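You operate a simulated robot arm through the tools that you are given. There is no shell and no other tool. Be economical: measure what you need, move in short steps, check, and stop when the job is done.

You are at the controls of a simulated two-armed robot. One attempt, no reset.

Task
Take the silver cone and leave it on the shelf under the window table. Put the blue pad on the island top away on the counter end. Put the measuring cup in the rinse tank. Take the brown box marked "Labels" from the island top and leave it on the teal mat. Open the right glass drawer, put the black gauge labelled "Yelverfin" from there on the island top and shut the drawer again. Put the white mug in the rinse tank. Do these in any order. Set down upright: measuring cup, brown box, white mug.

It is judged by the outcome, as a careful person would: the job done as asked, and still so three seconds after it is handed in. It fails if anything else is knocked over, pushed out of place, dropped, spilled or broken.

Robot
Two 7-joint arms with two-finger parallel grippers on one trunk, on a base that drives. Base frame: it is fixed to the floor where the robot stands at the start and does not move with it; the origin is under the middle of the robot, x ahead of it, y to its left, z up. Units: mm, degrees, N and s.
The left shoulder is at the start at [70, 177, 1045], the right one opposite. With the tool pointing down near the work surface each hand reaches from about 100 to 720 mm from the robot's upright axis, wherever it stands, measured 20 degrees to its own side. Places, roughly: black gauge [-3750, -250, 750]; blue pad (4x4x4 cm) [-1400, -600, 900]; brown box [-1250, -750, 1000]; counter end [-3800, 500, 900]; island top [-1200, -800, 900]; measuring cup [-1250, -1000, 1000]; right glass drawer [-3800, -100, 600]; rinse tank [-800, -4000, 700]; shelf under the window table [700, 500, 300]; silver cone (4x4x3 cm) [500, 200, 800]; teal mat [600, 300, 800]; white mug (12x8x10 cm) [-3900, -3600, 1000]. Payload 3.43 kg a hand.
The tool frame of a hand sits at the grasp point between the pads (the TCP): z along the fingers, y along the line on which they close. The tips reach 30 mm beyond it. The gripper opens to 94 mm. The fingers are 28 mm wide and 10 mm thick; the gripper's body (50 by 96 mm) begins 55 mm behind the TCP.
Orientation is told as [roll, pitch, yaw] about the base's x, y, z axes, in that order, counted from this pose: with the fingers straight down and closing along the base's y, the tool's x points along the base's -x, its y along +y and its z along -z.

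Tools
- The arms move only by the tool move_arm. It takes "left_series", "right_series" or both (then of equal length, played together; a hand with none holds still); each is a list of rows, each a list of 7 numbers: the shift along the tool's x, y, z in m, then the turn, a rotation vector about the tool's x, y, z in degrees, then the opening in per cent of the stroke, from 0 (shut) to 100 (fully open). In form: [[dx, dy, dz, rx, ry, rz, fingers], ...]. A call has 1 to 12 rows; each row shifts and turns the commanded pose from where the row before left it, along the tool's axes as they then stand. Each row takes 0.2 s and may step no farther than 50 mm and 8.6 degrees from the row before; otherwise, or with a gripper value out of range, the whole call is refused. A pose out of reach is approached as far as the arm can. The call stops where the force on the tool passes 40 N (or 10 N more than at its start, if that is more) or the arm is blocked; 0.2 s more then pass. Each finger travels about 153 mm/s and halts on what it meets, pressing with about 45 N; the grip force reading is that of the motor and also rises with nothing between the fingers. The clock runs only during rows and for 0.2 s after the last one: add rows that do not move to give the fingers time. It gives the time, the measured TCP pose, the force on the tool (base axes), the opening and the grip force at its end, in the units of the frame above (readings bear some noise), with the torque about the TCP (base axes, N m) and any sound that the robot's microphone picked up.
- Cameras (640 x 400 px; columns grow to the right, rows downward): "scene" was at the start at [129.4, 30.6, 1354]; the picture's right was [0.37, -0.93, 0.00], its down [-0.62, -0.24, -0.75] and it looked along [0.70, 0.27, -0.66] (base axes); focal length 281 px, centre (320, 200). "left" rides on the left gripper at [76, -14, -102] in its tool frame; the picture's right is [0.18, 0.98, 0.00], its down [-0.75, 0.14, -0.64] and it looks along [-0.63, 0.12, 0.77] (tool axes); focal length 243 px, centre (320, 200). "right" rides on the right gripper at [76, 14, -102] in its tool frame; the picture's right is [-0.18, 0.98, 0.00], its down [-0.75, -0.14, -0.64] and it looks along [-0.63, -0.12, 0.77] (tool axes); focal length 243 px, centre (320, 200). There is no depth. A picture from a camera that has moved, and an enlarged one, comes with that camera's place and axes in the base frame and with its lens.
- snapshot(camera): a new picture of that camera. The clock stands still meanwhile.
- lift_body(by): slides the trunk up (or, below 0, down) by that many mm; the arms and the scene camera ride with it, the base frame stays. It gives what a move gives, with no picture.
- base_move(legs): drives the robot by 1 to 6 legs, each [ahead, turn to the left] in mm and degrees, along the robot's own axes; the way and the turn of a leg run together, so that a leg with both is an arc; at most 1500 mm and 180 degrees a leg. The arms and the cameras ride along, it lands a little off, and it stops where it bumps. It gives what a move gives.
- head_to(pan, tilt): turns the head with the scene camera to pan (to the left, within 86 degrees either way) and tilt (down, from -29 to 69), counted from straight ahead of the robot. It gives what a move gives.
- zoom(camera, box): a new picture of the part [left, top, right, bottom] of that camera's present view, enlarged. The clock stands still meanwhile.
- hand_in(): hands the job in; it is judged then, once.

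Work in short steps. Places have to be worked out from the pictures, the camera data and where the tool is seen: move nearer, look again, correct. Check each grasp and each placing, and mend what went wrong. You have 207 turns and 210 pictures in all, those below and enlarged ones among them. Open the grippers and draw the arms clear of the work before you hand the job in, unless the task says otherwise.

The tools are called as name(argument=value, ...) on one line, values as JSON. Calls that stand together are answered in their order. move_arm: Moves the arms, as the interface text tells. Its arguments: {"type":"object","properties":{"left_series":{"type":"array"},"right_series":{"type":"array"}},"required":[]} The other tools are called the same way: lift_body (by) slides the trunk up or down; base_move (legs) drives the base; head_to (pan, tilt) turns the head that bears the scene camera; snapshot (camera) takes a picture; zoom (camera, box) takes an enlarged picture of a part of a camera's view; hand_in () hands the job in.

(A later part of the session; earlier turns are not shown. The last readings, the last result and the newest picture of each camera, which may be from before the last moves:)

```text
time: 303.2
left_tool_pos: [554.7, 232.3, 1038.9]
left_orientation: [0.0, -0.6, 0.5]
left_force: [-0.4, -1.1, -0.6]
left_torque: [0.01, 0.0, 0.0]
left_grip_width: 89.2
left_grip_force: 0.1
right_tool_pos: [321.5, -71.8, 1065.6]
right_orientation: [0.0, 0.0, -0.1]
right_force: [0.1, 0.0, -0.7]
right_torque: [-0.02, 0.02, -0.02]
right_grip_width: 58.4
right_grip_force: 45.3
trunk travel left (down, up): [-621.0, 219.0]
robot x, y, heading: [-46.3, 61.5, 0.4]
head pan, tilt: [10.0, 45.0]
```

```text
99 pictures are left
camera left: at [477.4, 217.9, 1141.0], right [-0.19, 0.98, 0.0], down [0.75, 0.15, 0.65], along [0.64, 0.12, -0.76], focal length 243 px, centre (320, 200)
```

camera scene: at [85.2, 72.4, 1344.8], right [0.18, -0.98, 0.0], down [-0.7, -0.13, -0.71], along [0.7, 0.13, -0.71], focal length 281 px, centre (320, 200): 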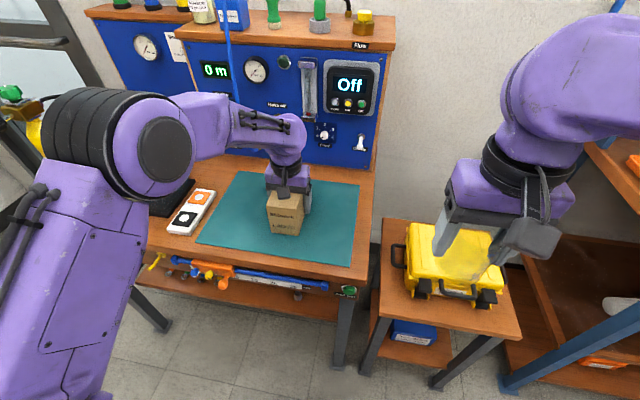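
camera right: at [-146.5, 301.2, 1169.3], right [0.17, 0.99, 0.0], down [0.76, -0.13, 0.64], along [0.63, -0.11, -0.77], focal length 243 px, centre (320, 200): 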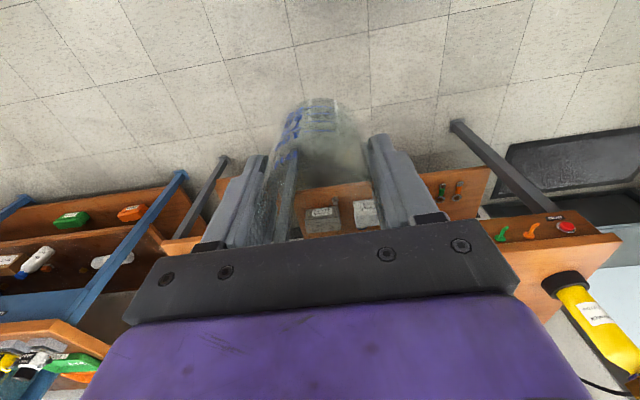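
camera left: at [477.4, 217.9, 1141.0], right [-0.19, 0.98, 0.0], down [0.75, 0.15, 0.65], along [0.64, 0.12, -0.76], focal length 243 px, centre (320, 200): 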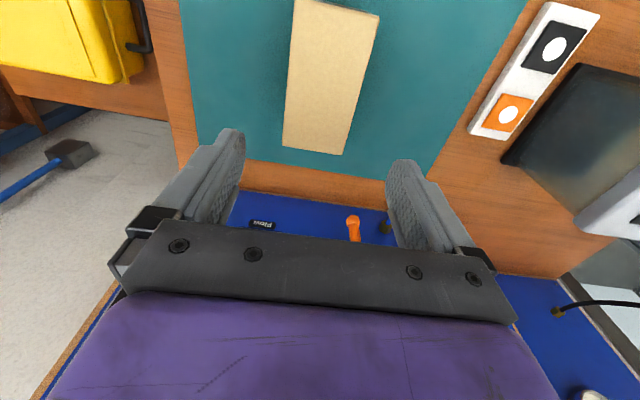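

The box stands on the mat. I retract the left hand, back off, turn toward −y and look along the way to the rinse tank.

move_arm(left_series=[[0.045, 0, 0, 0, 0, 0, 60], [0.045, 0, 0, 0, 0, 0, 60], [0.045, 0, 0, 0, 0, 0, 60], [0.045, 0, 0, 0, 0, 0, 60], [0.03, 0.02, 0, 0, 0, 0, 60], [0, 0, 0, 0, 0, 0, 60]])

snapshot(camera="scene")

base_move(legs=[[-250, 0], [0, -90]])

head_to(pan=-15, tilt=22)

snapshot(camera="scene")

```text
time: 304.6
left_tool_pos: [344.1, 253.3, 1035.1]
left_orientation: [0.1, -0.7, 0.3]
left_force: [-0.1, -0.5, 1.0]
left_torque: [-0.01, 0.01, 0.01]
left_grip_width: 56.5
left_grip_force: 0.0
right_tool_pos: [321.4, -72.5, 1066.1]
right_orientation: [-0.1, 0.0, -0.1]
right_force: [-0.3, -0.4, 0.0]
right_torque: [0.02, 0.0, -0.01]
right_grip_width: 58.2
right_grip_force: 44.7
trunk travel left (down, up): [-621.0, 219.0]
robot x, y, heading: [-46.9, 56.6, 0.5]
head pan, tilt: [10.0, 45.0]
```

```text
98 pictures are left
camera scene: at [85.5, 71.4, 1344.7], right [0.18, -0.98, 0.0], down [-0.7, -0.13, -0.71], along [0.69, 0.13, -0.71], focal length 281 px, centre (320, 200)
```

scene: 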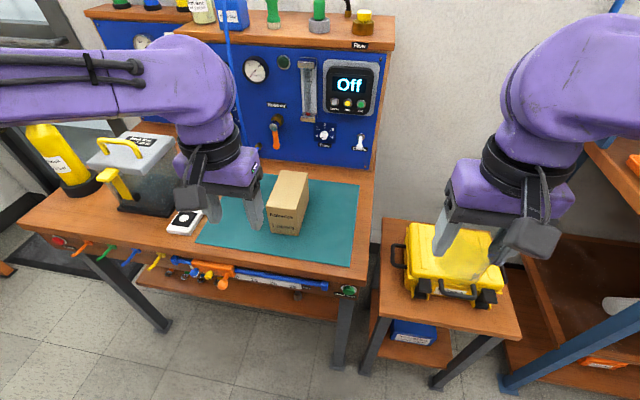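

```text
time: 310.2
left_tool_pos: [-96.6, -328.7, 1035.2]
left_orientation: [0.1, -0.7, -88.0]
left_force: [0.4, 0.5, -0.4]
left_torque: [-0.01, 0.03, -0.02]
left_grip_width: 56.3
left_grip_force: 0.1
right_tool_pos: [-421.6, -315.6, 1065.6]
right_orientation: [0.0, 0.0, -88.5]
right_force: [0.8, -0.1, -0.3]
right_torque: [-0.01, 0.0, 0.01]
right_grip_width: 58.2
right_grip_force: 44.9
trunk travel left (down, up): [-621.0, 219.0]
robot x, y, heading: [-301.4, 56.4, -87.8]
head pan, tilt: [10.0, 45.0]
```

```text
time: 311.1
left_tool_pos: [-96.0, -329.0, 1035.3]
left_orientation: [0.0, -0.7, -88.1]
left_force: [-0.1, 0.3, -0.1]
left_torque: [-0.01, 0.0, 0.0]
left_grip_width: 56.4
left_grip_force: 0.1
right_tool_pos: [-421.0, -314.7, 1066.4]
right_orientation: [0.0, 0.1, -88.5]
right_force: [-0.3, -0.2, -0.1]
right_torque: [0.02, 0.01, 0.01]
right_grip_width: 58.1
right_grip_force: 44.9
trunk travel left (down, up): [-621.0, 219.0]
robot x, y, heading: [-298.5, 54.3, -87.9]
head pan, tilt: [-15.0, 22.0]
```

```text
97 pictures are left
camera scene: at [-319.7, -86.0, 1380.1], right [-0.97, 0.22, 0.0], down [0.08, 0.37, -0.93], along [-0.21, -0.9, -0.38], focal length 281 px, centre (320, 200)
```

scene: 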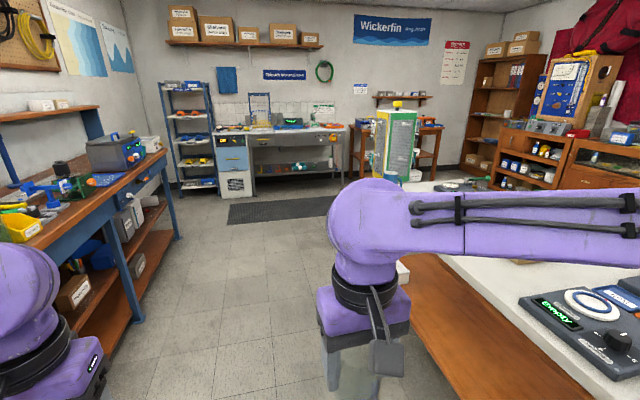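

The lane is clear. I drive about 2.7 m along it and look at the wash counter.

base_move(legs=[[0, -3], [1400, 0], [1300, 0]])

head_to(pan=-15, tilt=28)

snapshot(camera="scene")

```text
time: 324.6
left_tool_pos: [-193.2, -3029.3, 1035.0]
left_orientation: [0.0, -0.7, -91.8]
left_force: [-1.0, 0.5, 0.8]
left_torque: [0.03, 0.02, 0.03]
left_grip_width: 56.4
left_grip_force: 0.0
right_tool_pos: [-516.3, -2994.2, 1065.5]
right_orientation: [-0.1, -0.1, -92.2]
right_force: [-0.3, 0.1, -0.2]
right_torque: [0.03, -0.03, 0.01]
right_grip_width: 58.2
right_grip_force: 44.9
trunk travel left (down, up): [-621.0, 219.0]
robot x, y, heading: [-373.4, -2633.3, -91.7]
head pan, tilt: [-15.0, 22.0]
```

```text
time: 325.2
left_tool_pos: [-193.2, -3028.7, 1034.2]
left_orientation: [0.0, -0.7, -91.8]
left_force: [0.5, -0.6, 0.7]
left_torque: [0.01, 0.0, 0.0]
left_grip_width: 56.4
left_grip_force: 0.0
right_tool_pos: [-516.7, -2993.6, 1065.2]
right_orientation: [-0.1, 0.0, -92.3]
right_force: [1.0, -0.2, -0.5]
right_torque: [-0.03, -0.01, 0.0]
right_grip_width: 58.1
right_grip_force: 45.3
trunk travel left (down, up): [-621.0, 219.0]
robot x, y, heading: [-373.7, -2633.2, -91.9]
head pan, tilt: [-15.0, 28.0]
```

```text
96 pictures are left
camera scene: at [-399.2, -2770.3, 1370.6], right [-0.96, 0.29, 0.0], down [0.13, 0.45, -0.88], along [-0.25, -0.85, -0.47], focal length 281 px, centre (320, 200)
```

scene: 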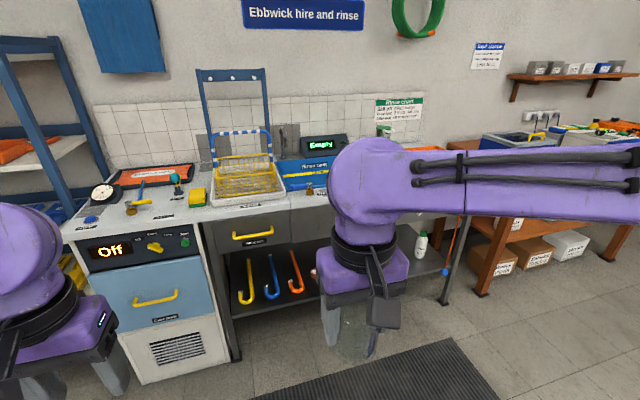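

The arm hides the tank. I move the robot so the tank is straight ahead.

base_move(legs=[[0, -60], [550, 0], [0, 62]])

head_to(pan=0, tilt=32)

snapshot(camera="scene")

```text
time: 333.8
left_tool_pos: [-658.9, -3279.4, 1036.0]
left_orientation: [0.0, -0.7, -89.8]
left_force: [0.2, -0.4, -1.0]
left_torque: [0.04, -0.04, -0.01]
left_grip_width: 56.1
left_grip_force: 0.0
right_tool_pos: [-984.1, -3255.6, 1066.6]
right_orientation: [-0.1, 0.0, -90.4]
right_force: [0.0, 0.6, -0.9]
right_torque: [-0.03, 0.02, 0.01]
right_grip_width: 58.3
right_grip_force: 44.9
trunk travel left (down, up): [-621.0, 219.0]
robot x, y, heading: [-855.5, -2889.5, -89.6]
head pan, tilt: [-15.0, 28.0]
```

```text
time: 334.5
left_tool_pos: [-658.6, -3279.7, 1035.0]
left_orientation: [-0.1, -0.7, -89.8]
left_force: [-0.2, 1.1, 0.3]
left_torque: [0.0, -0.02, -0.04]
left_grip_width: 56.6
left_grip_force: 0.1
right_tool_pos: [-984.1, -3255.3, 1066.9]
right_orientation: [-0.1, 0.0, -90.4]
right_force: [0.1, 0.1, -0.9]
right_torque: [0.04, 0.0, 0.01]
right_grip_width: 58.3
right_grip_force: 45.5
trunk travel left (down, up): [-621.0, 219.0]
robot x, y, heading: [-851.9, -2890.0, -89.8]
head pan, tilt: [0.0, 32.0]
```

```text
95 pictures are left
camera scene: at [-851.6, -3028.9, 1364.2], right [-1.0, 0.0, 0.0], down [0.0, 0.53, -0.85], along [0.0, -0.85, -0.53], focal length 281 px, centre (320, 200)
```

scene: 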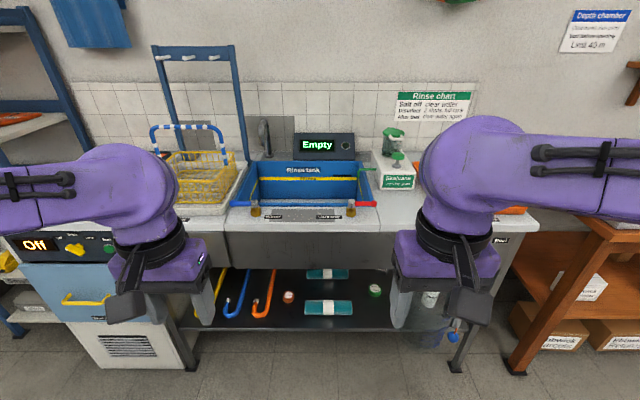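

zoom(camera="scene", box=[210, 100, 410, 230])

```text
3.08 times, centred on (310, 165) of scene
camera zoom: at [-851.6, -3028.9, 1364.2], right [-1.0, 0.0, 0.0], down [0.0, 0.53, -0.85], along [0.0, -0.85, -0.53], focal length 866 px, centre (351, 308)
```

zoom: 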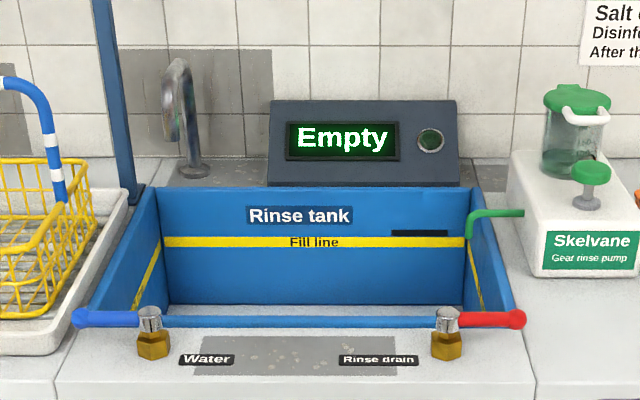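

The tank is empty: interior x −986…−643, y −4120…−3830. I move up to the counter so the right hand can put the cup in the tank's right part.

base_move(legs=[[0, 16.2], [400, 0], [0, -16.2]])

head_to(pan=-8, tilt=45)

snapshot(camera="scene")

```text
time: 338.9
left_tool_pos: [-551.8, -3665.4, 1035.0]
left_orientation: [0.0, -0.6, -90.5]
left_force: [0.3, 0.1, -0.7]
left_torque: [-0.01, 0.02, -0.04]
left_grip_width: 56.4
left_grip_force: 0.1
right_tool_pos: [-876.5, -3637.7, 1066.9]
right_orientation: [-0.1, 0.0, -91.0]
right_force: [0.2, 0.9, -0.4]
right_torque: [0.0, -0.01, 0.01]
right_grip_width: 58.3
right_grip_force: 45.1
trunk travel left (down, up): [-621.0, 219.0]
robot x, y, heading: [-737.4, -3275.2, -90.4]
head pan, tilt: [0.0, 32.0]
```

```text
time: 339.7
left_tool_pos: [-551.9, -3665.2, 1034.2]
left_orientation: [0.0, -0.7, -90.5]
left_force: [-0.1, -0.5, -0.1]
left_torque: [0.0, -0.02, 0.02]
left_grip_width: 56.4
left_grip_force: 0.1
right_tool_pos: [-876.1, -3638.1, 1065.7]
right_orientation: [-0.2, 0.0, -90.9]
right_force: [-0.8, 0.2, 0.0]
right_torque: [0.01, 0.01, 0.01]
right_grip_width: 58.4
right_grip_force: 45.4
trunk travel left (down, up): [-621.0, 219.0]
robot x, y, heading: [-738.9, -3271.3, -90.5]
head pan, tilt: [-8.0, 45.0]
```

```text
93 pictures are left
camera scene: at [-751.7, -3404.2, 1344.8], right [-0.99, 0.15, 0.0], down [0.1, 0.7, -0.71], along [-0.1, -0.7, -0.71], focal length 281 px, centre (320, 200)
```

scene: 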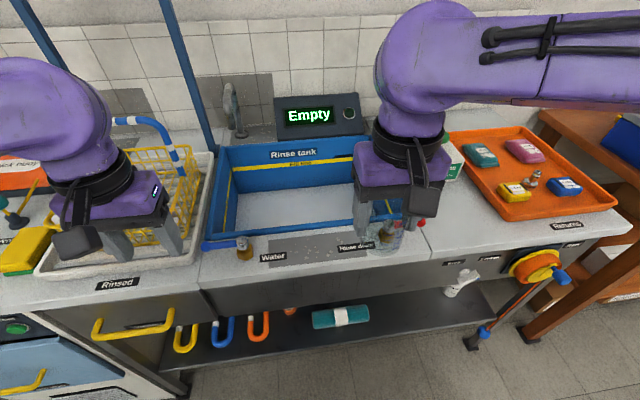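

Tank floor ≈ z 690, rim ≈ 870. I bring the cup over the tank at ≈[-880,-3960].

move_arm(right_series=[[-0.046, 0, 0, 0, 0, 0, 35], [-0.046, 0, 0, 0, 0, 0, 35], [-0.046, 0, 0, 0, 0, 0, 35], [-0.046, 0, 0, 0, 0, 0, 35], [-0.046, 0, 0, 0, 0, 0, 35], [-0.046, 0, 0, 0, 0, 0, 35], [-0.046, 0, 0, 0, 0, 0, 35], [0, 0, 0, 0, 0, 0, 35]])

snapshot(camera="scene")

snapshot(camera="right")

```text
time: 341.5
left_tool_pos: [-551.6, -3665.1, 1035.3]
left_orientation: [0.0, -0.8, -90.6]
left_force: [-0.1, 0.5, -1.1]
left_torque: [0.02, 0.0, 0.02]
left_grip_width: 56.5
left_grip_force: 0.1
right_tool_pos: [-887.6, -3921.3, 1067.0]
right_orientation: [-0.1, 0.0, -91.0]
right_force: [0.1, -0.3, 0.2]
right_torque: [0.0, -0.02, 0.0]
right_grip_width: 58.3
right_grip_force: 45.0
right hand out of reach, approached as far as the arm can: row 7
trunk travel left (down, up): [-621.0, 219.0]
robot x, y, heading: [-739.1, -3274.9, -90.5]
head pan, tilt: [-8.0, 45.0]
```

```text
92 pictures are left
camera scene: at [-751.4, -3403.6, 1344.8], right [-0.99, 0.15, 0.0], down [0.1, 0.7, -0.71], along [-0.1, -0.7, -0.71], focal length 281 px, centre (320, 200)
```

scene: 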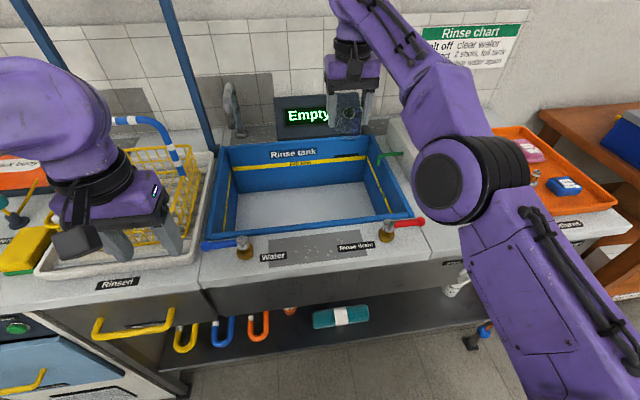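

```text
91 pictures are left
camera right: at [-871.6, -3844.0, 1169.7], right [0.98, -0.2, 0.0], down [-0.15, -0.75, 0.64], along [-0.13, -0.63, -0.77], focal length 243 px, centre (320, 200)
```

right: 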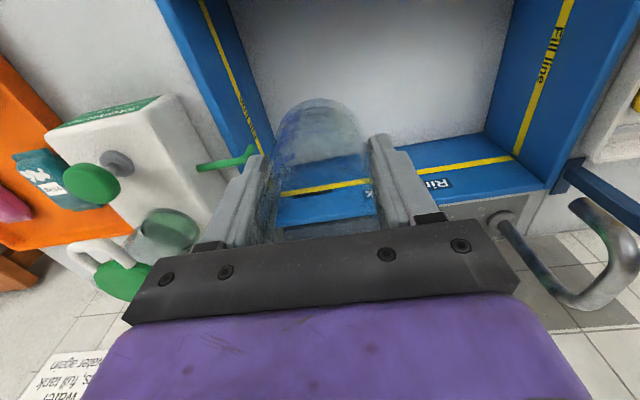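

Tank floor spans x −1021…−580 with rear wall y≈−4120. I lower the cup partly, edging slightly back, and check.

move_arm(right_series=[[0, 0, 0.045, 0, 0, 0, 35], [0, 0, 0.045, 0, 0, 0, 35], [-0.01, 0, 0.045, 0, 0, 0, 35], [-0.01, 0, 0.045, 0, 0, 0, 35], [-0.01, 0, 0.02, 0, 0, 0, 35], [0, 0, 0, 0, 0, 0, 35]])

snapshot(camera="scene")

snapshot(camera="right")

```text
time: 342.9
left_tool_pos: [-551.4, -3665.2, 1034.9]
left_orientation: [0.0, -0.8, -90.6]
left_force: [-0.3, 0.1, -0.2]
left_torque: [-0.03, -0.04, 0.0]
left_grip_width: 56.6
left_grip_force: 0.0
right_tool_pos: [-888.6, -3954.6, 863.0]
right_orientation: [-0.2, 0.0, -91.0]
right_force: [1.1, 0.3, -0.7]
right_torque: [0.0, 0.0, -0.01]
right_grip_width: 58.3
right_grip_force: 45.0
trunk travel left (down, up): [-621.0, 219.0]
robot x, y, heading: [-738.1, -3276.1, -90.4]
head pan, tilt: [-8.0, 45.0]
```

```text
90 pictures are left
camera scene: at [-751.5, -3403.6, 1344.8], right [-0.99, 0.15, 0.0], down [0.1, 0.7, -0.71], along [-0.1, -0.7, -0.71], focal length 281 px, centre (320, 200)
```

scene: 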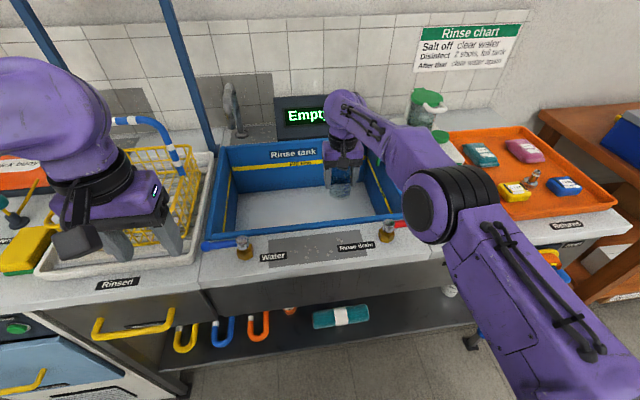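

```text
89 pictures are left
camera right: at [-872.7, -3876.7, 965.5], right [0.98, -0.2, 0.0], down [-0.15, -0.75, 0.64], along [-0.13, -0.63, -0.77], focal length 243 px, centre (320, 200)
```

right: 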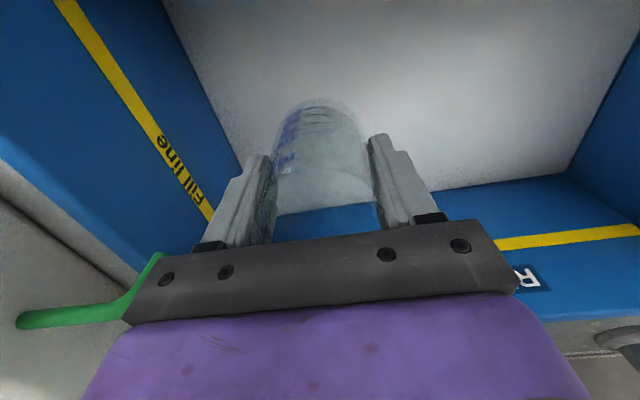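

The green spout is ~45 mm right of the gripper and the elbow is low near the orange tray. I raise the trunk 120 mm (elbow up), shift 15 mm left, and lower the hand by the arm instead.

lift_body(by=120)

move_arm(right_series=[[0.0, 0.015, 0.04, 0, 0, 0, 35], [0, 0, 0.045, 0, 0, 0, 35], [0, 0, 0.045, 0, 0, 0, 35], [0, 0, 0.03, 0, 0, 0, 35], [0, 0, 0.02, 0, 0, 0, 35], [0, 0, 0, 0, 0, 0, 35]])

snapshot(camera="scene")

snapshot(camera="right")

```text
time: 344.4
left_tool_pos: [-551.1, -3665.5, 1154.1]
left_orientation: [0.1, -0.6, -90.5]
left_force: [0.2, -0.2, 0.0]
left_torque: [0.0, -0.01, -0.02]
left_grip_width: 56.6
left_grip_force: 0.1
right_tool_pos: [-889.4, -3954.0, 981.5]
right_orientation: [-0.1, 0.1, -91.0]
right_force: [-0.5, 0.0, -0.1]
right_torque: [-0.01, -0.01, 0.0]
right_grip_width: 58.1
right_grip_force: 44.7
trunk travel left (down, up): [-741.0, 99.0]
robot x, y, heading: [-742.9, -3275.3, -90.4]
head pan, tilt: [-8.0, 45.0]
```

```text
time: 345.8
left_tool_pos: [-551.9, -3665.2, 1154.9]
left_orientation: [0.0, -0.8, -90.6]
left_force: [0.7, 0.5, 0.1]
left_torque: [-0.02, -0.01, 0.02]
left_grip_width: 56.4
left_grip_force: 0.0
right_tool_pos: [-887.2, -3936.0, 806.6]
right_orientation: [-0.2, 0.0, -91.0]
right_force: [0.1, -0.1, -0.7]
right_torque: [0.01, -0.02, 0.0]
right_grip_width: 58.4
right_grip_force: 45.2
right hand out of reach, approached as far as the arm can: row 3, 4, 5
trunk travel left (down, up): [-741.0, 99.0]
robot x, y, heading: [-741.7, -3272.6, -90.3]
head pan, tilt: [-8.0, 45.0]
```

```text
88 pictures are left
camera scene: at [-751.3, -3404.0, 1464.8], right [-0.99, 0.15, 0.0], down [0.1, 0.7, -0.71], along [-0.1, -0.7, -0.71], focal length 281 px, centre (320, 200)
```

scene: 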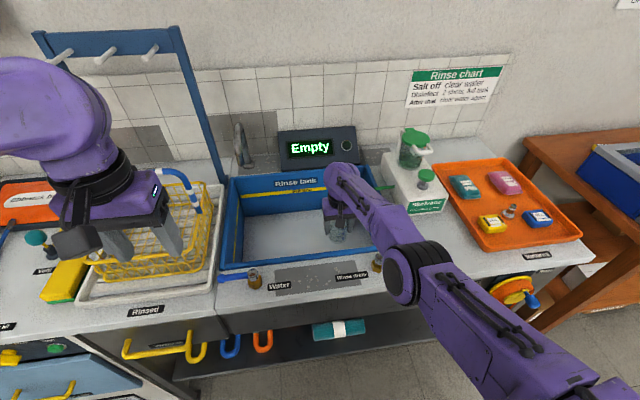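

```text
87 pictures are left
camera right: at [-871.5, -3860.0, 909.7], right [0.98, -0.2, 0.0], down [-0.15, -0.75, 0.64], along [-0.13, -0.63, -0.77], focal length 243 px, centre (320, 200)
```

right: 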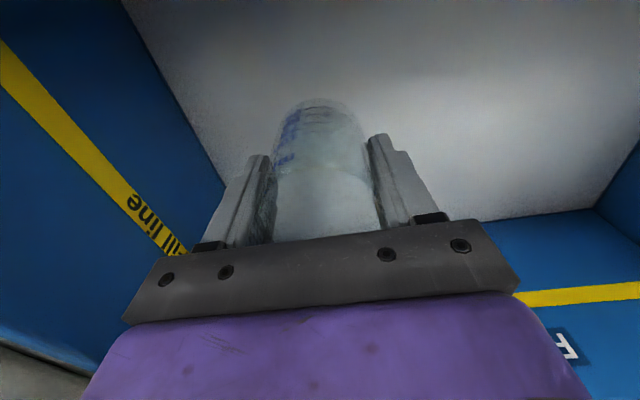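

The arm is at its reach limit at z 807; the tank floor is ≈685, so TCP must reach ≈741. I drive 30 mm closer (still clear of the shelf) and lower further with the arm.

base_move(legs=[[30, 0]])

move_arm(right_series=[[0.01, 0, 0.012, 0, 0, 0, 35], [0.01, 0, 0.012, 0, 0, 0, 35], [0.005, 0, 0.012, 0, 0, 0, 35], [0, 0, 0.006, 0, 0, 0, 35], [0, 0, 0, 0, 0, 0, 35]])

snapshot(camera="scene")

```text
time: 346.6
left_tool_pos: [-551.5, -3690.3, 1155.9]
left_orientation: [0.1, -1.0, -90.5]
left_force: [0.1, 0.3, 0.0]
left_torque: [-0.05, -0.02, -0.02]
left_grip_width: 56.2
left_grip_force: 0.1
right_tool_pos: [-887.7, -3966.2, 809.7]
right_orientation: [-0.1, -0.4, -91.0]
right_force: [0.2, 0.4, -0.6]
right_torque: [-0.04, 0.01, -0.03]
right_grip_width: 58.1
right_grip_force: 44.9
trunk travel left (down, up): [-741.0, 99.0]
robot x, y, heading: [-741.2, -3302.6, -90.1]
head pan, tilt: [-8.0, 45.0]
```

```text
time: 347.8
left_tool_pos: [-550.9, -3697.1, 1155.7]
left_orientation: [-0.1, -0.7, -90.5]
left_force: [0.5, 0.3, 1.4]
left_torque: [0.02, 0.0, 0.0]
left_grip_width: 56.5
left_grip_force: 0.0
right_tool_pos: [-886.1, -3954.0, 760.9]
right_orientation: [-0.1, -0.1, -90.9]
right_force: [-0.1, -0.8, -0.9]
right_torque: [0.03, -0.04, -0.01]
right_grip_width: 58.2
right_grip_force: 45.1
right hand out of reach, approached as far as the arm can: row 1, 2
trunk travel left (down, up): [-741.0, 99.0]
robot x, y, heading: [-738.7, -3301.2, -90.6]
head pan, tilt: [-8.0, 45.0]
```

```text
86 pictures are left
camera scene: at [-751.6, -3434.5, 1464.7], right [-0.99, 0.15, 0.0], down [0.1, 0.7, -0.71], along [-0.1, -0.7, -0.71], focal length 281 px, centre (320, 200)
```

scene: 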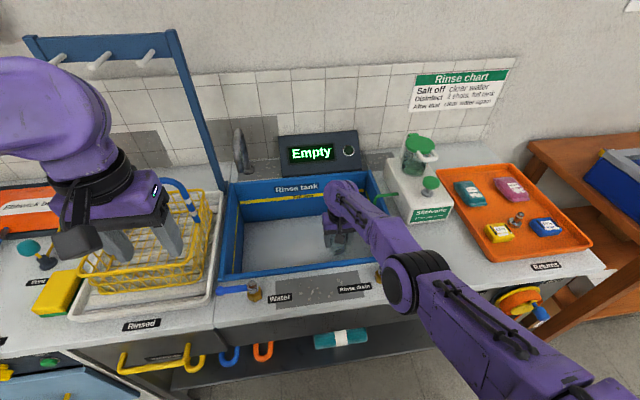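

At z 761 and clear. I continue in fine steps till the cup touches the floor.

move_arm(right_series=[[0, 0, 0.005, 0, 0, 0, 35], [0, 0, 0.004, 0, 0, 0, 35], [0, 0, 0.004, 0, 0, 0, 35], [0, 0, 0.004, 0, 0, 0, 35], [0, 0, 0.003, 0, 0, 0, 35], [0, 0, 0, 0, 0, 0, 35]])

```text
time: 349.2
left_tool_pos: [-551.3, -3695.5, 1154.7]
left_orientation: [0.0, -0.8, -90.6]
left_force: [0.6, 0.0, 0.3]
left_torque: [0.01, -0.01, -0.05]
left_grip_width: 56.2
left_grip_force: 0.1
right_tool_pos: [-890.5, -3948.1, 745.7]
right_orientation: [0.0, 0.0, -91.0]
right_force: [0.4, 0.3, -0.4]
right_torque: [0.01, -0.04, -0.03]
right_grip_width: 58.4
right_grip_force: 45.2
right hand out of reach, approached as far as the arm can: row 3, 5
trunk travel left (down, up): [-741.0, 99.0]
robot x, y, heading: [-740.0, -3305.2, -90.4]
head pan, tilt: [-8.0, 45.0]
```

No contact yet; the arm is at its limit, so I lower with the trunk in small steps.

lift_body(by=-8)

snapshot(camera="right")

```text
time: 349.8
left_tool_pos: [-552.4, -3695.7, 1146.5]
left_orientation: [0.1, -0.7, -90.5]
left_force: [0.0, 0.9, 0.2]
left_torque: [0.0, 0.02, -0.01]
left_grip_width: 56.4
left_grip_force: 0.0
right_tool_pos: [-889.9, -3949.2, 737.2]
right_orientation: [-0.1, 0.1, -91.0]
right_force: [0.2, 0.7, -0.5]
right_torque: [-0.01, 0.03, 0.0]
right_grip_width: 58.2
right_grip_force: 45.5
trunk travel left (down, up): [-733.0, 107.0]
robot x, y, heading: [-740.8, -3302.6, -90.2]
head pan, tilt: [-8.0, 45.0]
```

```text
85 pictures are left
camera right: at [-873.5, -3871.5, 841.0], right [0.98, -0.2, 0.0], down [-0.15, -0.75, 0.64], along [-0.13, -0.63, -0.77], focal length 243 px, centre (320, 200)
```

right: 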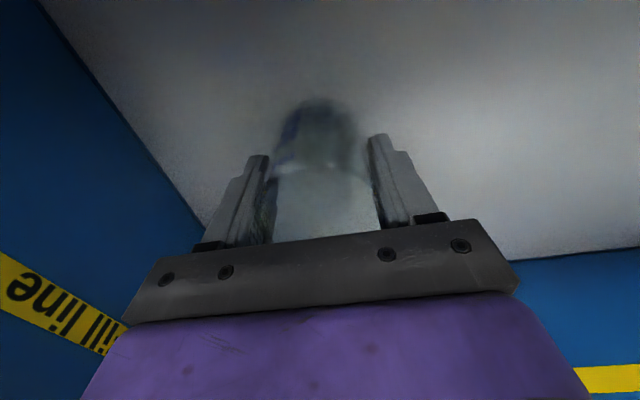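

lift_body(by=-4)

lift_body(by=-3)

```text
time: 350.3
left_tool_pos: [-550.8, -3696.5, 1141.9]
left_orientation: [0.0, -0.7, -90.5]
left_force: [-0.3, -0.2, -0.7]
left_torque: [0.0, -0.01, 0.0]
left_grip_width: 56.4
left_grip_force: 0.1
right_tool_pos: [-890.0, -3949.2, 734.4]
right_orientation: [0.0, 0.0, -91.0]
right_force: [0.1, 0.5, 0.0]
right_torque: [0.04, -0.01, -0.02]
right_grip_width: 58.4
right_grip_force: 44.9
trunk travel left (down, up): [-729.0, 111.0]
robot x, y, heading: [-741.0, -3303.4, -90.5]
head pan, tilt: [-8.0, 45.0]
```

```text
time: 350.8
left_tool_pos: [-551.1, -3695.0, 1140.6]
left_orientation: [-0.1, -0.6, -90.6]
left_force: [0.1, 0.4, 0.5]
left_torque: [0.02, 0.02, 0.02]
left_grip_width: 56.5
left_grip_force: 0.1
right_tool_pos: [-889.5, -3948.8, 732.1]
right_orientation: [-0.1, -0.1, -91.0]
right_force: [1.0, 0.3, 8.2]
right_torque: [0.1, -0.12, -0.04]
right_grip_width: 58.4
right_grip_force: 45.0
trunk travel left (down, up): [-726.0, 114.0]
robot x, y, heading: [-739.8, -3304.8, -90.3]
head pan, tilt: [-8.0, 45.0]
```

Contact (8 N). I open the fingers and rise, first by arm then check.

move_arm(right_series=[[0, 0, 0, 0, 0, 0, 70], [0, 0, 0, 0, 0, 0, 90], [0, 0, 0, 0, 0, 0, 90], [0, 0, -0.03, 0, 0, 0, 90], [0, 0, -0.045, 0, 0, 0, 90], [0, 0, -0.045, 0, 0, 0, 90], [0, 0, 0, 0, 0, 0, 90]])

snapshot(camera="right")

```text
time: 352.4
left_tool_pos: [-551.9, -3696.2, 1140.3]
left_orientation: [0.1, -0.8, -90.5]
left_force: [-0.2, -0.6, 0.0]
left_torque: [-0.03, 0.02, 0.0]
left_grip_width: 56.2
left_grip_force: 0.1
right_tool_pos: [-883.8, -3977.5, 842.6]
right_orientation: [-0.1, 0.0, -91.0]
right_force: [0.4, 0.0, 0.0]
right_torque: [-0.04, -0.01, -0.01]
right_grip_width: 84.8
right_grip_force: 0.1
right hand out of reach, approached as far as the arm can: row 4, 5, 6
trunk travel left (down, up): [-726.0, 114.0]
robot x, y, heading: [-739.2, -3300.7, -90.4]
head pan, tilt: [-8.0, 45.0]
```

```text
84 pictures are left
camera right: at [-867.7, -3900.8, 946.3], right [0.98, -0.2, 0.0], down [-0.15, -0.75, 0.64], along [-0.13, -0.63, -0.77], focal length 243 px, centre (320, 200)
```

right: 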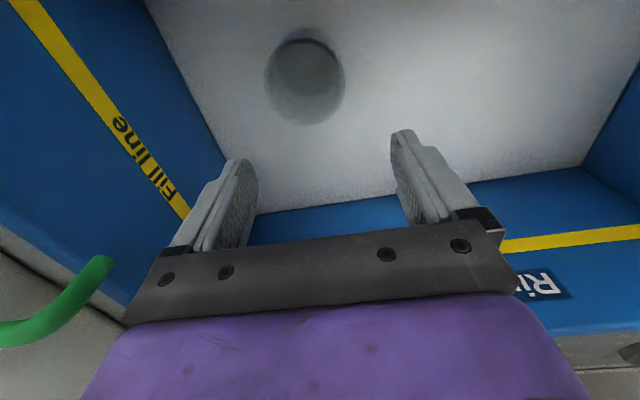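

The cup stands upright in the tank. I raise the hand out and retract.

move_arm(right_series=[[0, 0, -0.045, 0, 0, 0, 70], [0, 0, -0.045, 0, 0, 0, 50], [0, 0, -0.045, 0, 0, 0, 50], [0, 0, -0.045, 0, 0, 0, 50], [0, 0, -0.045, 0, 0, 0, 50], [0.045, 0, 0, 0, 0, 0, 50], [0.045, 0, 0, 0, 0, 0, 50], [0.045, 0, 0, 0, 0, 0, 50], [0.045, 0, 0, 0, 0, 0, 50], [0.045, 0, 0, 0, 0, 0, 50], [0.045, 0, 0, 0, 0, 0, 50], [0.045, 0, 0, 0, 0, 0, 50]])

base_move(legs=[[-250, 0]])

snapshot(camera="scene")

```text
time: 355.0
left_tool_pos: [-551.9, -3694.9, 1139.6]
left_orientation: [0.1, -0.7, -90.5]
left_force: [-0.2, 0.5, -0.1]
left_torque: [-0.01, 0.0, 0.0]
left_grip_width: 56.4
left_grip_force: 0.0
right_tool_pos: [-830.3, -3953.2, 1120.7]
right_orientation: [-0.1, -0.1, -91.0]
right_force: [0.3, -0.3, -0.4]
right_torque: [0.0, -0.01, 0.02]
right_grip_width: 46.9
right_grip_force: 0.1
right hand out of reach, approached as far as the arm can: row 1, 5, 6, 7, 8, 9, 10, 11, 12
trunk travel left (down, up): [-726.0, 114.0]
robot x, y, heading: [-741.8, -3299.9, -90.4]
head pan, tilt: [-8.0, 45.0]
```

```text
time: 356.9
left_tool_pos: [-548.8, -3445.6, 1139.5]
left_orientation: [-0.1, -0.6, -90.3]
left_force: [0.2, -0.2, -0.6]
left_torque: [0.03, 0.0, -0.01]
left_grip_width: 56.8
left_grip_force: 0.1
right_tool_pos: [-828.8, -3704.5, 1120.0]
right_orientation: [0.0, 0.1, -90.9]
right_force: [-0.2, -0.3, -0.8]
right_torque: [-0.01, 0.02, 0.0]
right_grip_width: 47.0
right_grip_force: 0.1
trunk travel left (down, up): [-726.0, 114.0]
robot x, y, heading: [-742.8, -3050.6, -90.3]
head pan, tilt: [-8.0, 45.0]
```

```text
83 pictures are left
camera scene: at [-750.1, -3184.0, 1449.6], right [-0.99, 0.14, 0.0], down [0.1, 0.7, -0.71], along [-0.1, -0.7, -0.71], focal length 281 px, centre (320, 200)
```

scene: 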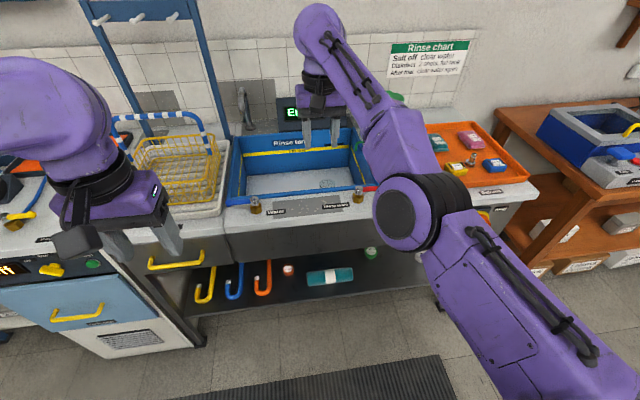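

Back away clear, cup upright in the tank. The right arm seems stuck at a joint limit; I try retracting with a slight lowering.

move_arm(right_series=[[0.02, -0.02, 0.03, 0, 0, 0, 50], [0.03, -0.02, 0.03, 0, 0, 0, 50], [0.03, -0.01, 0.02, 0, 0, 0, 50], [0.03, 0, 0, 0, 0, 0, 50], [0, 0, 0, 0, 0, 0, 50]])

```text
time: 358.1
left_tool_pos: [-549.8, -3443.5, 1139.3]
left_orientation: [0.0, -0.7, -90.4]
left_force: [-1.2, -0.4, -0.1]
left_torque: [0.02, -0.03, 0.0]
left_grip_width: 56.6
left_grip_force: 0.0
right_tool_pos: [-849.1, -3719.8, 1065.1]
right_orientation: [-0.1, 0.1, -90.9]
right_force: [-0.3, -0.1, -0.7]
right_torque: [-0.02, 0.03, 0.04]
right_grip_width: 47.1
right_grip_force: 0.1
right hand out of reach, approached as far as the arm can: row 1, 2, 3, 4
trunk travel left (down, up): [-726.0, 114.0]
robot x, y, heading: [-735.4, -3052.0, -90.4]
head pan, tilt: [-8.0, 45.0]
```

The commanded pose has run ahead of the arm. I bring the command back out toward the measured pose to re-synchronise, then retract gradually.

move_arm(right_series=[[-0.045, 0.005, -0.008, 0, 0, 0, 50], [-0.045, 0.005, -0.008, 0, 0, 0, 50], [-0.045, 0.005, -0.008, 0, 0, 0, 50], [-0.045, 0.005, -0.008, 0, 0, 0, 50], [-0.045, 0.005, -0.008, 0, 0, 0, 50], [-0.045, 0.005, -0.008, 0, 0, 0, 50], [-0.045, 0.005, -0.008, 0, 0, 0, 50], [-0.045, 0.005, -0.008, 0, 0, 0, 50], [0, 0, 0, 0, 0, 0, 50]])

snapshot(camera="scene")

```text
time: 360.1
left_tool_pos: [-551.0, -3444.7, 1140.0]
left_orientation: [0.0, -0.7, -90.4]
left_force: [-0.5, 0.8, 0.1]
left_torque: [-0.01, 0.01, 0.02]
left_grip_width: 56.2
left_grip_force: 0.0
right_tool_pos: [-850.3, -3720.7, 1064.5]
right_orientation: [-0.2, 0.1, -91.0]
right_force: [-0.2, -0.2, -0.1]
right_torque: [0.03, -0.02, 0.0]
right_grip_width: 46.9
right_grip_force: 0.1
right hand out of reach, approached as far as the arm can: row 1, 2, 3, 4, 5, 6, 7, 8
trunk travel left (down, up): [-726.0, 114.0]
robot x, y, heading: [-738.2, -3052.2, -90.4]
head pan, tilt: [-8.0, 45.0]
```

```text
82 pictures are left
camera scene: at [-750.1, -3183.0, 1449.7], right [-0.99, 0.14, 0.0], down [0.1, 0.7, -0.71], along [-0.1, -0.7, -0.71], focal length 281 px, centre (320, 200)
```

scene: 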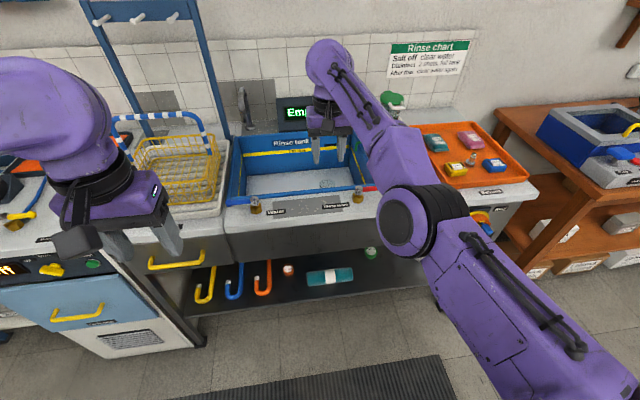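

move_arm(right_series=[[0, 0, 0.03, 0, 0, 0, 50], [0, 0, 0.03, 0, 0, 0, 50], [0, 0, 0.03, 0, 0, 0, 50], [0, 0, 0, 0, 0, 0, 50]])

move_arm(right_series=[[0.02, 0, 0.0, 0, 0, 0, 50], [0.02, 0, 0.0, 0, 0, 0, 50], [0, 0, 0, 0, 0, 0, 50]])

```text
time: 361.1
left_tool_pos: [-549.7, -3443.7, 1139.0]
left_orientation: [0.0, -0.7, -90.4]
left_force: [0.3, 0.5, 0.3]
left_torque: [-0.01, 0.06, -0.01]
left_grip_width: 56.4
left_grip_force: 0.1
right_tool_pos: [-846.2, -3730.1, 976.4]
right_orientation: [-0.3, 0.0, -90.8]
right_force: [0.1, -0.1, 0.7]
right_torque: [-0.01, 0.01, -0.01]
right_grip_width: 47.0
right_grip_force: 0.1
right hand out of reach, approached as far as the arm can: row 1, 2
trunk travel left (down, up): [-726.0, 114.0]
robot x, y, heading: [-739.9, -3052.0, -90.5]
head pan, tilt: [-8.0, 45.0]
```

```text
time: 361.9
left_tool_pos: [-548.9, -3444.7, 1140.6]
left_orientation: [0.0, -0.6, -90.3]
left_force: [0.3, -1.0, -0.8]
left_torque: [0.03, 0.03, -0.01]
left_grip_width: 56.6
left_grip_force: 0.0
right_tool_pos: [-842.4, -3727.8, 977.0]
right_orientation: [-0.2, 0.1, -90.9]
right_force: [0.6, 0.6, -0.2]
right_torque: [-0.01, 0.01, 0.0]
right_grip_width: 46.7
right_grip_force: 0.2
right hand out of reach, approached as far as the arm can: row 1, 2
trunk travel left (down, up): [-726.0, 114.0]
robot x, y, heading: [-738.9, -3051.6, -90.3]
head pan, tilt: [-8.0, 45.0]
```

move_arm(right_series=[[0, -0.03, 0.0, 0, 0, 0, 50], [0, -0.03, 0.0, 0, 0, 0, 50], [0, -0.03, 0.0, 0, 0, 0, 50], [0, -0.03, 0.0, 0, 0, 0, 50], [0, 0, 0, 0, 0, 0, 50]])

move_arm(right_series=[[0, 0, -0.03, 0, 0, 0, 50], [0, 0, -0.03, 0, 0, 0, 50], [0.02, 0, 0.0, 0, 0, 0, 50], [0.02, 0, 0.0, 0, 0, 0, 50], [0, 0, 0, 0, 0, 0, 50]])

```text
time: 363.1
left_tool_pos: [-548.4, -3443.4, 1138.9]
left_orientation: [0.0, -0.8, -90.5]
left_force: [0.2, 0.0, 0.6]
left_torque: [-0.04, -0.02, 0.05]
left_grip_width: 56.2
left_grip_force: 0.0
right_tool_pos: [-958.3, -3744.4, 978.7]
right_orientation: [-0.2, 0.2, -90.9]
right_force: [-0.2, 0.1, 0.2]
right_torque: [-0.02, 0.05, 0.0]
right_grip_width: 47.0
right_grip_force: 0.1
right hand out of reach, approached as far as the arm can: row 1, 2, 3
trunk travel left (down, up): [-726.0, 114.0]
robot x, y, heading: [-739.5, -3051.8, -90.5]
head pan, tilt: [-8.0, 45.0]
```

```text
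time: 364.3
left_tool_pos: [-549.4, -3444.4, 1139.3]
left_orientation: [0.0, -0.7, -90.4]
left_force: [0.7, 0.6, -0.5]
left_torque: [0.02, -0.02, 0.01]
left_grip_width: 56.5
left_grip_force: 0.0
right_tool_pos: [-957.9, -3702.9, 1039.2]
right_orientation: [-0.1, 0.1, -90.9]
right_force: [-0.1, -0.6, 0.7]
right_torque: [0.01, -0.05, 0.01]
right_grip_width: 47.2
right_grip_force: 0.0
trunk travel left (down, up): [-726.0, 114.0]
robot x, y, heading: [-739.2, -3050.7, -90.6]
head pan, tilt: [-8.0, 45.0]
```

Unstuck: moving to the right freed it. I retract fully and bring the trunk back down.

move_arm(right_series=[[0.04, 0, 0.0, 0, 0, 0, 60], [0.04, 0, 0.0, 0, 0, 0, 60], [0.04, 0, 0.0, 0, 0, 0, 60], [0.04, 0, 0.0, 0, 0, 0, 60], [0.04, 0, 0.0, 0, 0, 0, 60], [0.04, 0, 0.0, 0, 0, 0, 60], [0.04, 0, 0.0, 0, 0, 0, 60], [0, 0, 0, 0, 0, 0, 60]])

snapshot(camera="scene")

```text
time: 366.1
left_tool_pos: [-545.5, -3444.7, 1139.1]
left_orientation: [-0.2, -0.7, -90.4]
left_force: [0.1, -0.4, -0.5]
left_torque: [-0.01, 0.05, 0.01]
left_grip_width: 56.7
left_grip_force: 0.1
right_tool_pos: [-951.3, -3423.2, 1040.2]
right_orientation: [-0.4, 0.0, -90.8]
right_force: [1.2, -0.4, 0.1]
right_torque: [-0.02, 0.05, 0.0]
right_grip_width: 56.2
right_grip_force: 0.1
trunk travel left (down, up): [-726.0, 114.0]
robot x, y, heading: [-738.4, -3053.1, -90.3]
head pan, tilt: [-8.0, 45.0]
```

```text
81 pictures are left
camera scene: at [-745.9, -3183.5, 1449.7], right [-0.99, 0.14, 0.0], down [0.1, 0.7, -0.71], along [-0.1, -0.7, -0.71], focal length 281 px, centre (320, 200)
```

scene: 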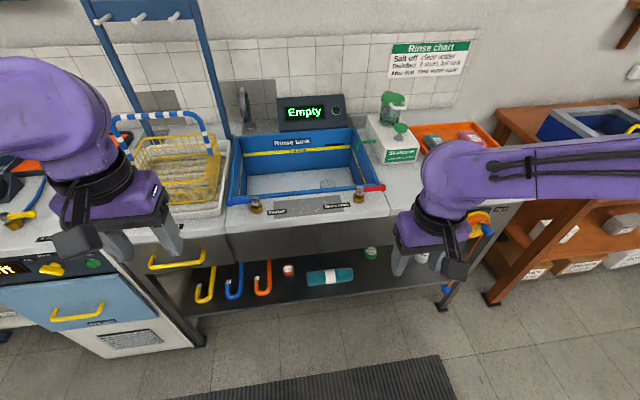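

Now for the mug at ≈[-3900,-3600]. I lower the trunk back and turn west to look.

lift_body(by=-105)

base_move(legs=[[-150, 0], [0, -90]])

head_to(pan=0, tilt=20)

snapshot(camera="scene")

```text
time: 367.4
left_tool_pos: [-550.5, -3443.7, 1034.3]
left_orientation: [-0.1, -0.6, -90.5]
left_force: [0.0, 0.2, -0.5]
left_torque: [0.01, 0.03, 0.02]
left_grip_width: 56.4
left_grip_force: 0.1
right_tool_pos: [-954.9, -3422.3, 934.6]
right_orientation: [0.0, 0.0, -90.9]
right_force: [0.0, -1.0, 0.4]
right_torque: [0.01, 0.0, -0.04]
right_grip_width: 56.4
right_grip_force: 0.0
trunk travel left (down, up): [-621.0, 219.0]
robot x, y, heading: [-743.1, -3051.9, -90.3]
head pan, tilt: [-8.0, 45.0]
```

```text
time: 372.6
left_tool_pos: [-1133.1, -3087.5, 1034.8]
left_orientation: [0.1, -0.7, 179.1]
left_force: [-0.7, 0.7, 0.4]
left_torque: [0.0, -0.02, 0.02]
left_grip_width: 56.2
left_grip_force: 0.0
right_tool_pos: [-1106.3, -2684.2, 933.8]
right_orientation: [-0.1, 0.0, 178.5]
right_force: [0.2, -0.5, 0.8]
right_torque: [0.03, 0.03, 0.01]
right_grip_width: 56.2
right_grip_force: 0.1
trunk travel left (down, up): [-621.0, 219.0]
robot x, y, heading: [-737.3, -2903.9, 179.1]
head pan, tilt: [-8.0, 45.0]
```

```text
time: 373.5
left_tool_pos: [-1132.7, -3088.4, 1034.8]
left_orientation: [0.0, -0.7, 179.0]
left_force: [0.2, -0.5, -0.6]
left_torque: [0.01, 0.0, 0.05]
left_grip_width: 56.1
left_grip_force: 0.0
right_tool_pos: [-1107.2, -2683.4, 933.3]
right_orientation: [-0.1, 0.0, 178.5]
right_force: [1.2, 0.2, -0.4]
right_torque: [-0.04, 0.04, 0.01]
right_grip_width: 56.6
right_grip_force: 0.1
trunk travel left (down, up): [-621.0, 219.0]
robot x, y, heading: [-739.3, -2904.3, 179.1]
head pan, tilt: [0.0, 20.0]
```

```text
80 pictures are left
camera scene: at [-880.6, -2901.0, 1383.3], right [0.02, 1.0, 0.0], down [0.34, -0.01, -0.94], along [-0.94, 0.02, -0.34], focal length 281 px, centre (320, 200)
```

scene: 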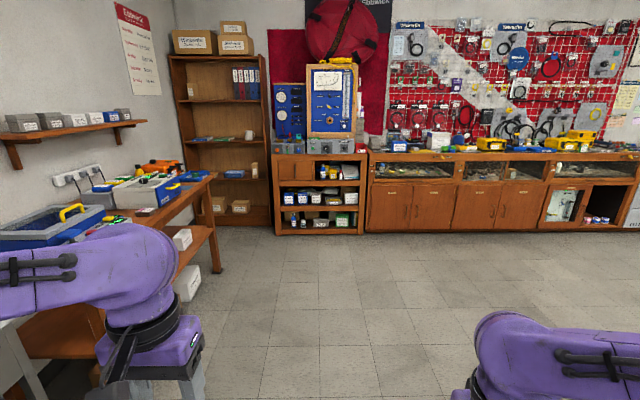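

zoom(camera="scene", box=[160, 20, 370, 240])

```text
1.82 times, centred on (265, 130) of scene
camera zoom: at [-880.6, -2901.0, 1383.3], right [0.02, 1.0, 0.0], down [0.34, -0.01, -0.94], along [-0.94, 0.02, -0.34], focal length 512 px, centre (420, 327)
```

zoom: 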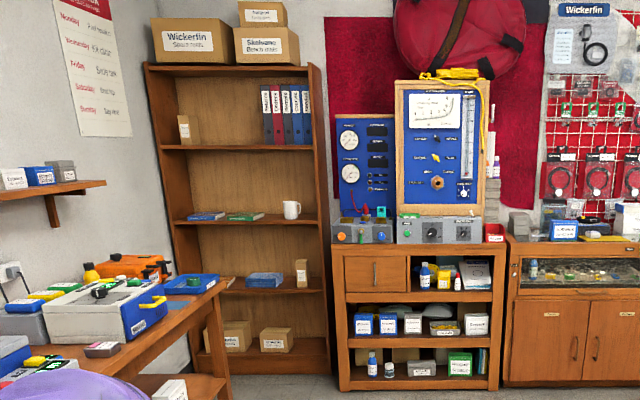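

The white mug is on the bookcase shelf at about [-3900,-3586], shelf z≈950. I drive toward it and look closer.

base_move(legs=[[0, 8], [1400, 0], [700, 0]])

head_to(pan=0, tilt=20)

snapshot(camera="scene")

```text
time: 384.6
left_tool_pos: [-3191.5, -3430.1, 1034.8]
left_orientation: [0.0, -0.7, -172.2]
left_force: [0.3, -0.6, 1.1]
left_torque: [0.01, 0.02, 0.03]
left_grip_width: 56.7
left_grip_force: 0.1
right_tool_pos: [-3230.4, -3025.6, 934.1]
right_orientation: [-0.2, 0.0, -172.7]
right_force: [0.4, -0.9, -0.8]
right_torque: [0.01, 0.02, -0.02]
right_grip_width: 56.2
right_grip_force: 0.0
trunk travel left (down, up): [-621.0, 219.0]
robot x, y, heading: [-2832.1, -3186.5, -172.0]
head pan, tilt: [0.0, 20.0]
```

```text
time: 385.2
left_tool_pos: [-3192.7, -3430.4, 1035.8]
left_orientation: [0.1, -0.7, -172.3]
left_force: [0.1, -0.6, 0.1]
left_torque: [-0.04, -0.01, 0.01]
left_grip_width: 56.2
left_grip_force: 0.0
right_tool_pos: [-3229.3, -3028.0, 934.7]
right_orientation: [-0.1, 0.0, -172.7]
right_force: [0.6, 0.4, -0.3]
right_torque: [0.05, 0.0, 0.04]
right_grip_width: 56.3
right_grip_force: 0.1
trunk travel left (down, up): [-621.0, 219.0]
robot x, y, heading: [-2827.3, -3185.6, -171.9]
head pan, tilt: [0.0, 20.0]
```

```text
78 pictures are left
camera scene: at [-2973.1, -3207.3, 1383.4], right [-0.14, 0.99, 0.0], down [0.34, 0.05, -0.94], along [-0.93, -0.13, -0.34], focal length 281 px, centre (320, 200)
```

scene: 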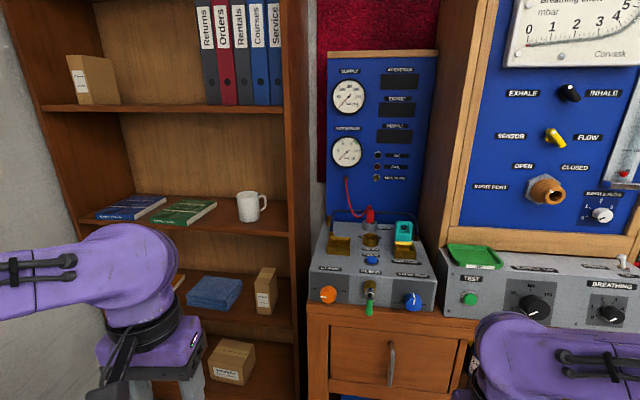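

zoom(camera="scene", box=[60, 90, 320, 250])

```text
2.46 times, centred on (190, 170) of scene
camera zoom: at [-2973.1, -3207.3, 1383.4], right [-0.14, 0.99, 0.0], down [0.34, 0.05, -0.94], along [-0.93, -0.13, -0.34], focal length 692 px, centre (640, 274)
```

zoom: 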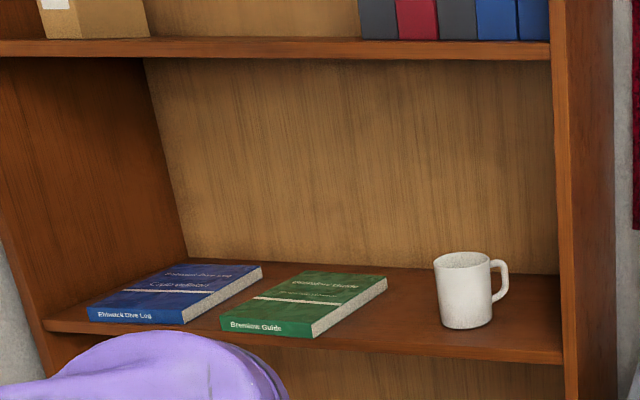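

The mug (≈[-3829,-3570], ~985–1080, handle toward +y) stands just inside the shelf; clear height above ≈270 mm. Plan: top-down grip with fingers closing along x, entering beside the mug and sliding over. I position the robot in front.

base_move(legs=[[0, 11.8], [380, 0], [0, -19.8]])

lift_body(by=150)

head_to(pan=25, tilt=35)

snapshot(camera="scene")

```text
time: 388.0
left_tool_pos: [-3417.6, -3602.8, 1034.3]
left_orientation: [0.1, -0.7, -160.5]
left_force: [0.5, 0.2, 0.2]
left_torque: [0.02, 0.0, 0.0]
left_grip_width: 56.5
left_grip_force: 0.1
right_tool_pos: [-3529.7, -3214.8, 932.6]
right_orientation: [-0.2, 1.1, -161.2]
right_force: [1.6, -3.2, -0.9]
right_torque: [-0.01, -0.01, 0.03]
right_grip_width: 54.7
right_grip_force: 0.1
trunk travel left (down, up): [-621.0, 219.0]
robot x, y, heading: [-3114.4, -3288.4, -160.2]
head pan, tilt: [0.0, 20.0]
stopped in leg 2: the force on the tool passed its limit at 119 N (the readings are from after the stop); the commanded pose is now the measured one
```

```text
time: 389.7
left_tool_pos: [-3417.7, -3601.5, 1183.9]
left_orientation: [0.2, -0.5, -160.4]
left_force: [-0.4, 0.3, 0.2]
left_torque: [-0.02, 0.02, 0.0]
left_grip_width: 56.6
left_grip_force: 0.1
right_tool_pos: [-3528.9, -3211.8, 1082.1]
right_orientation: [-0.2, 1.1, -161.2]
right_force: [0.5, 0.5, 0.4]
right_torque: [-0.02, 0.01, -0.03]
right_grip_width: 56.5
right_grip_force: 0.0
trunk travel left (down, up): [-771.0, 69.0]
robot x, y, heading: [-3113.2, -3286.9, -160.1]
head pan, tilt: [0.0, 20.0]
```

```text
time: 390.6
left_tool_pos: [-3417.5, -3600.9, 1184.6]
left_orientation: [0.1, -0.7, -160.4]
left_force: [0.6, 0.1, -0.7]
left_torque: [-0.03, -0.04, -0.02]
left_grip_width: 56.4
left_grip_force: 0.1
right_tool_pos: [-3529.7, -3213.2, 1082.0]
right_orientation: [-0.2, 1.1, -161.2]
right_force: [-0.3, -0.9, -0.6]
right_torque: [-0.02, -0.01, -0.01]
right_grip_width: 56.3
right_grip_force: 0.0
trunk travel left (down, up): [-771.0, 69.0]
robot x, y, heading: [-3114.7, -3290.1, -160.3]
head pan, tilt: [25.0, 35.0]
```

```text
76 pictures are left
camera scene: at [-3223.1, -3368.0, 1509.6], right [-0.7, 0.71, 0.0], down [0.41, 0.4, -0.82], along [-0.58, -0.58, -0.57], focal length 281 px, centre (320, 200)
```

scene: 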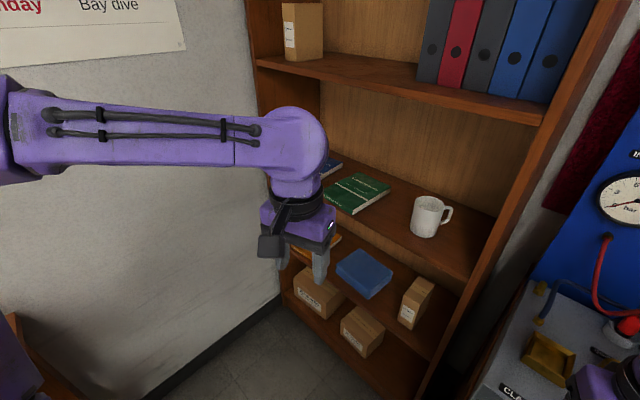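

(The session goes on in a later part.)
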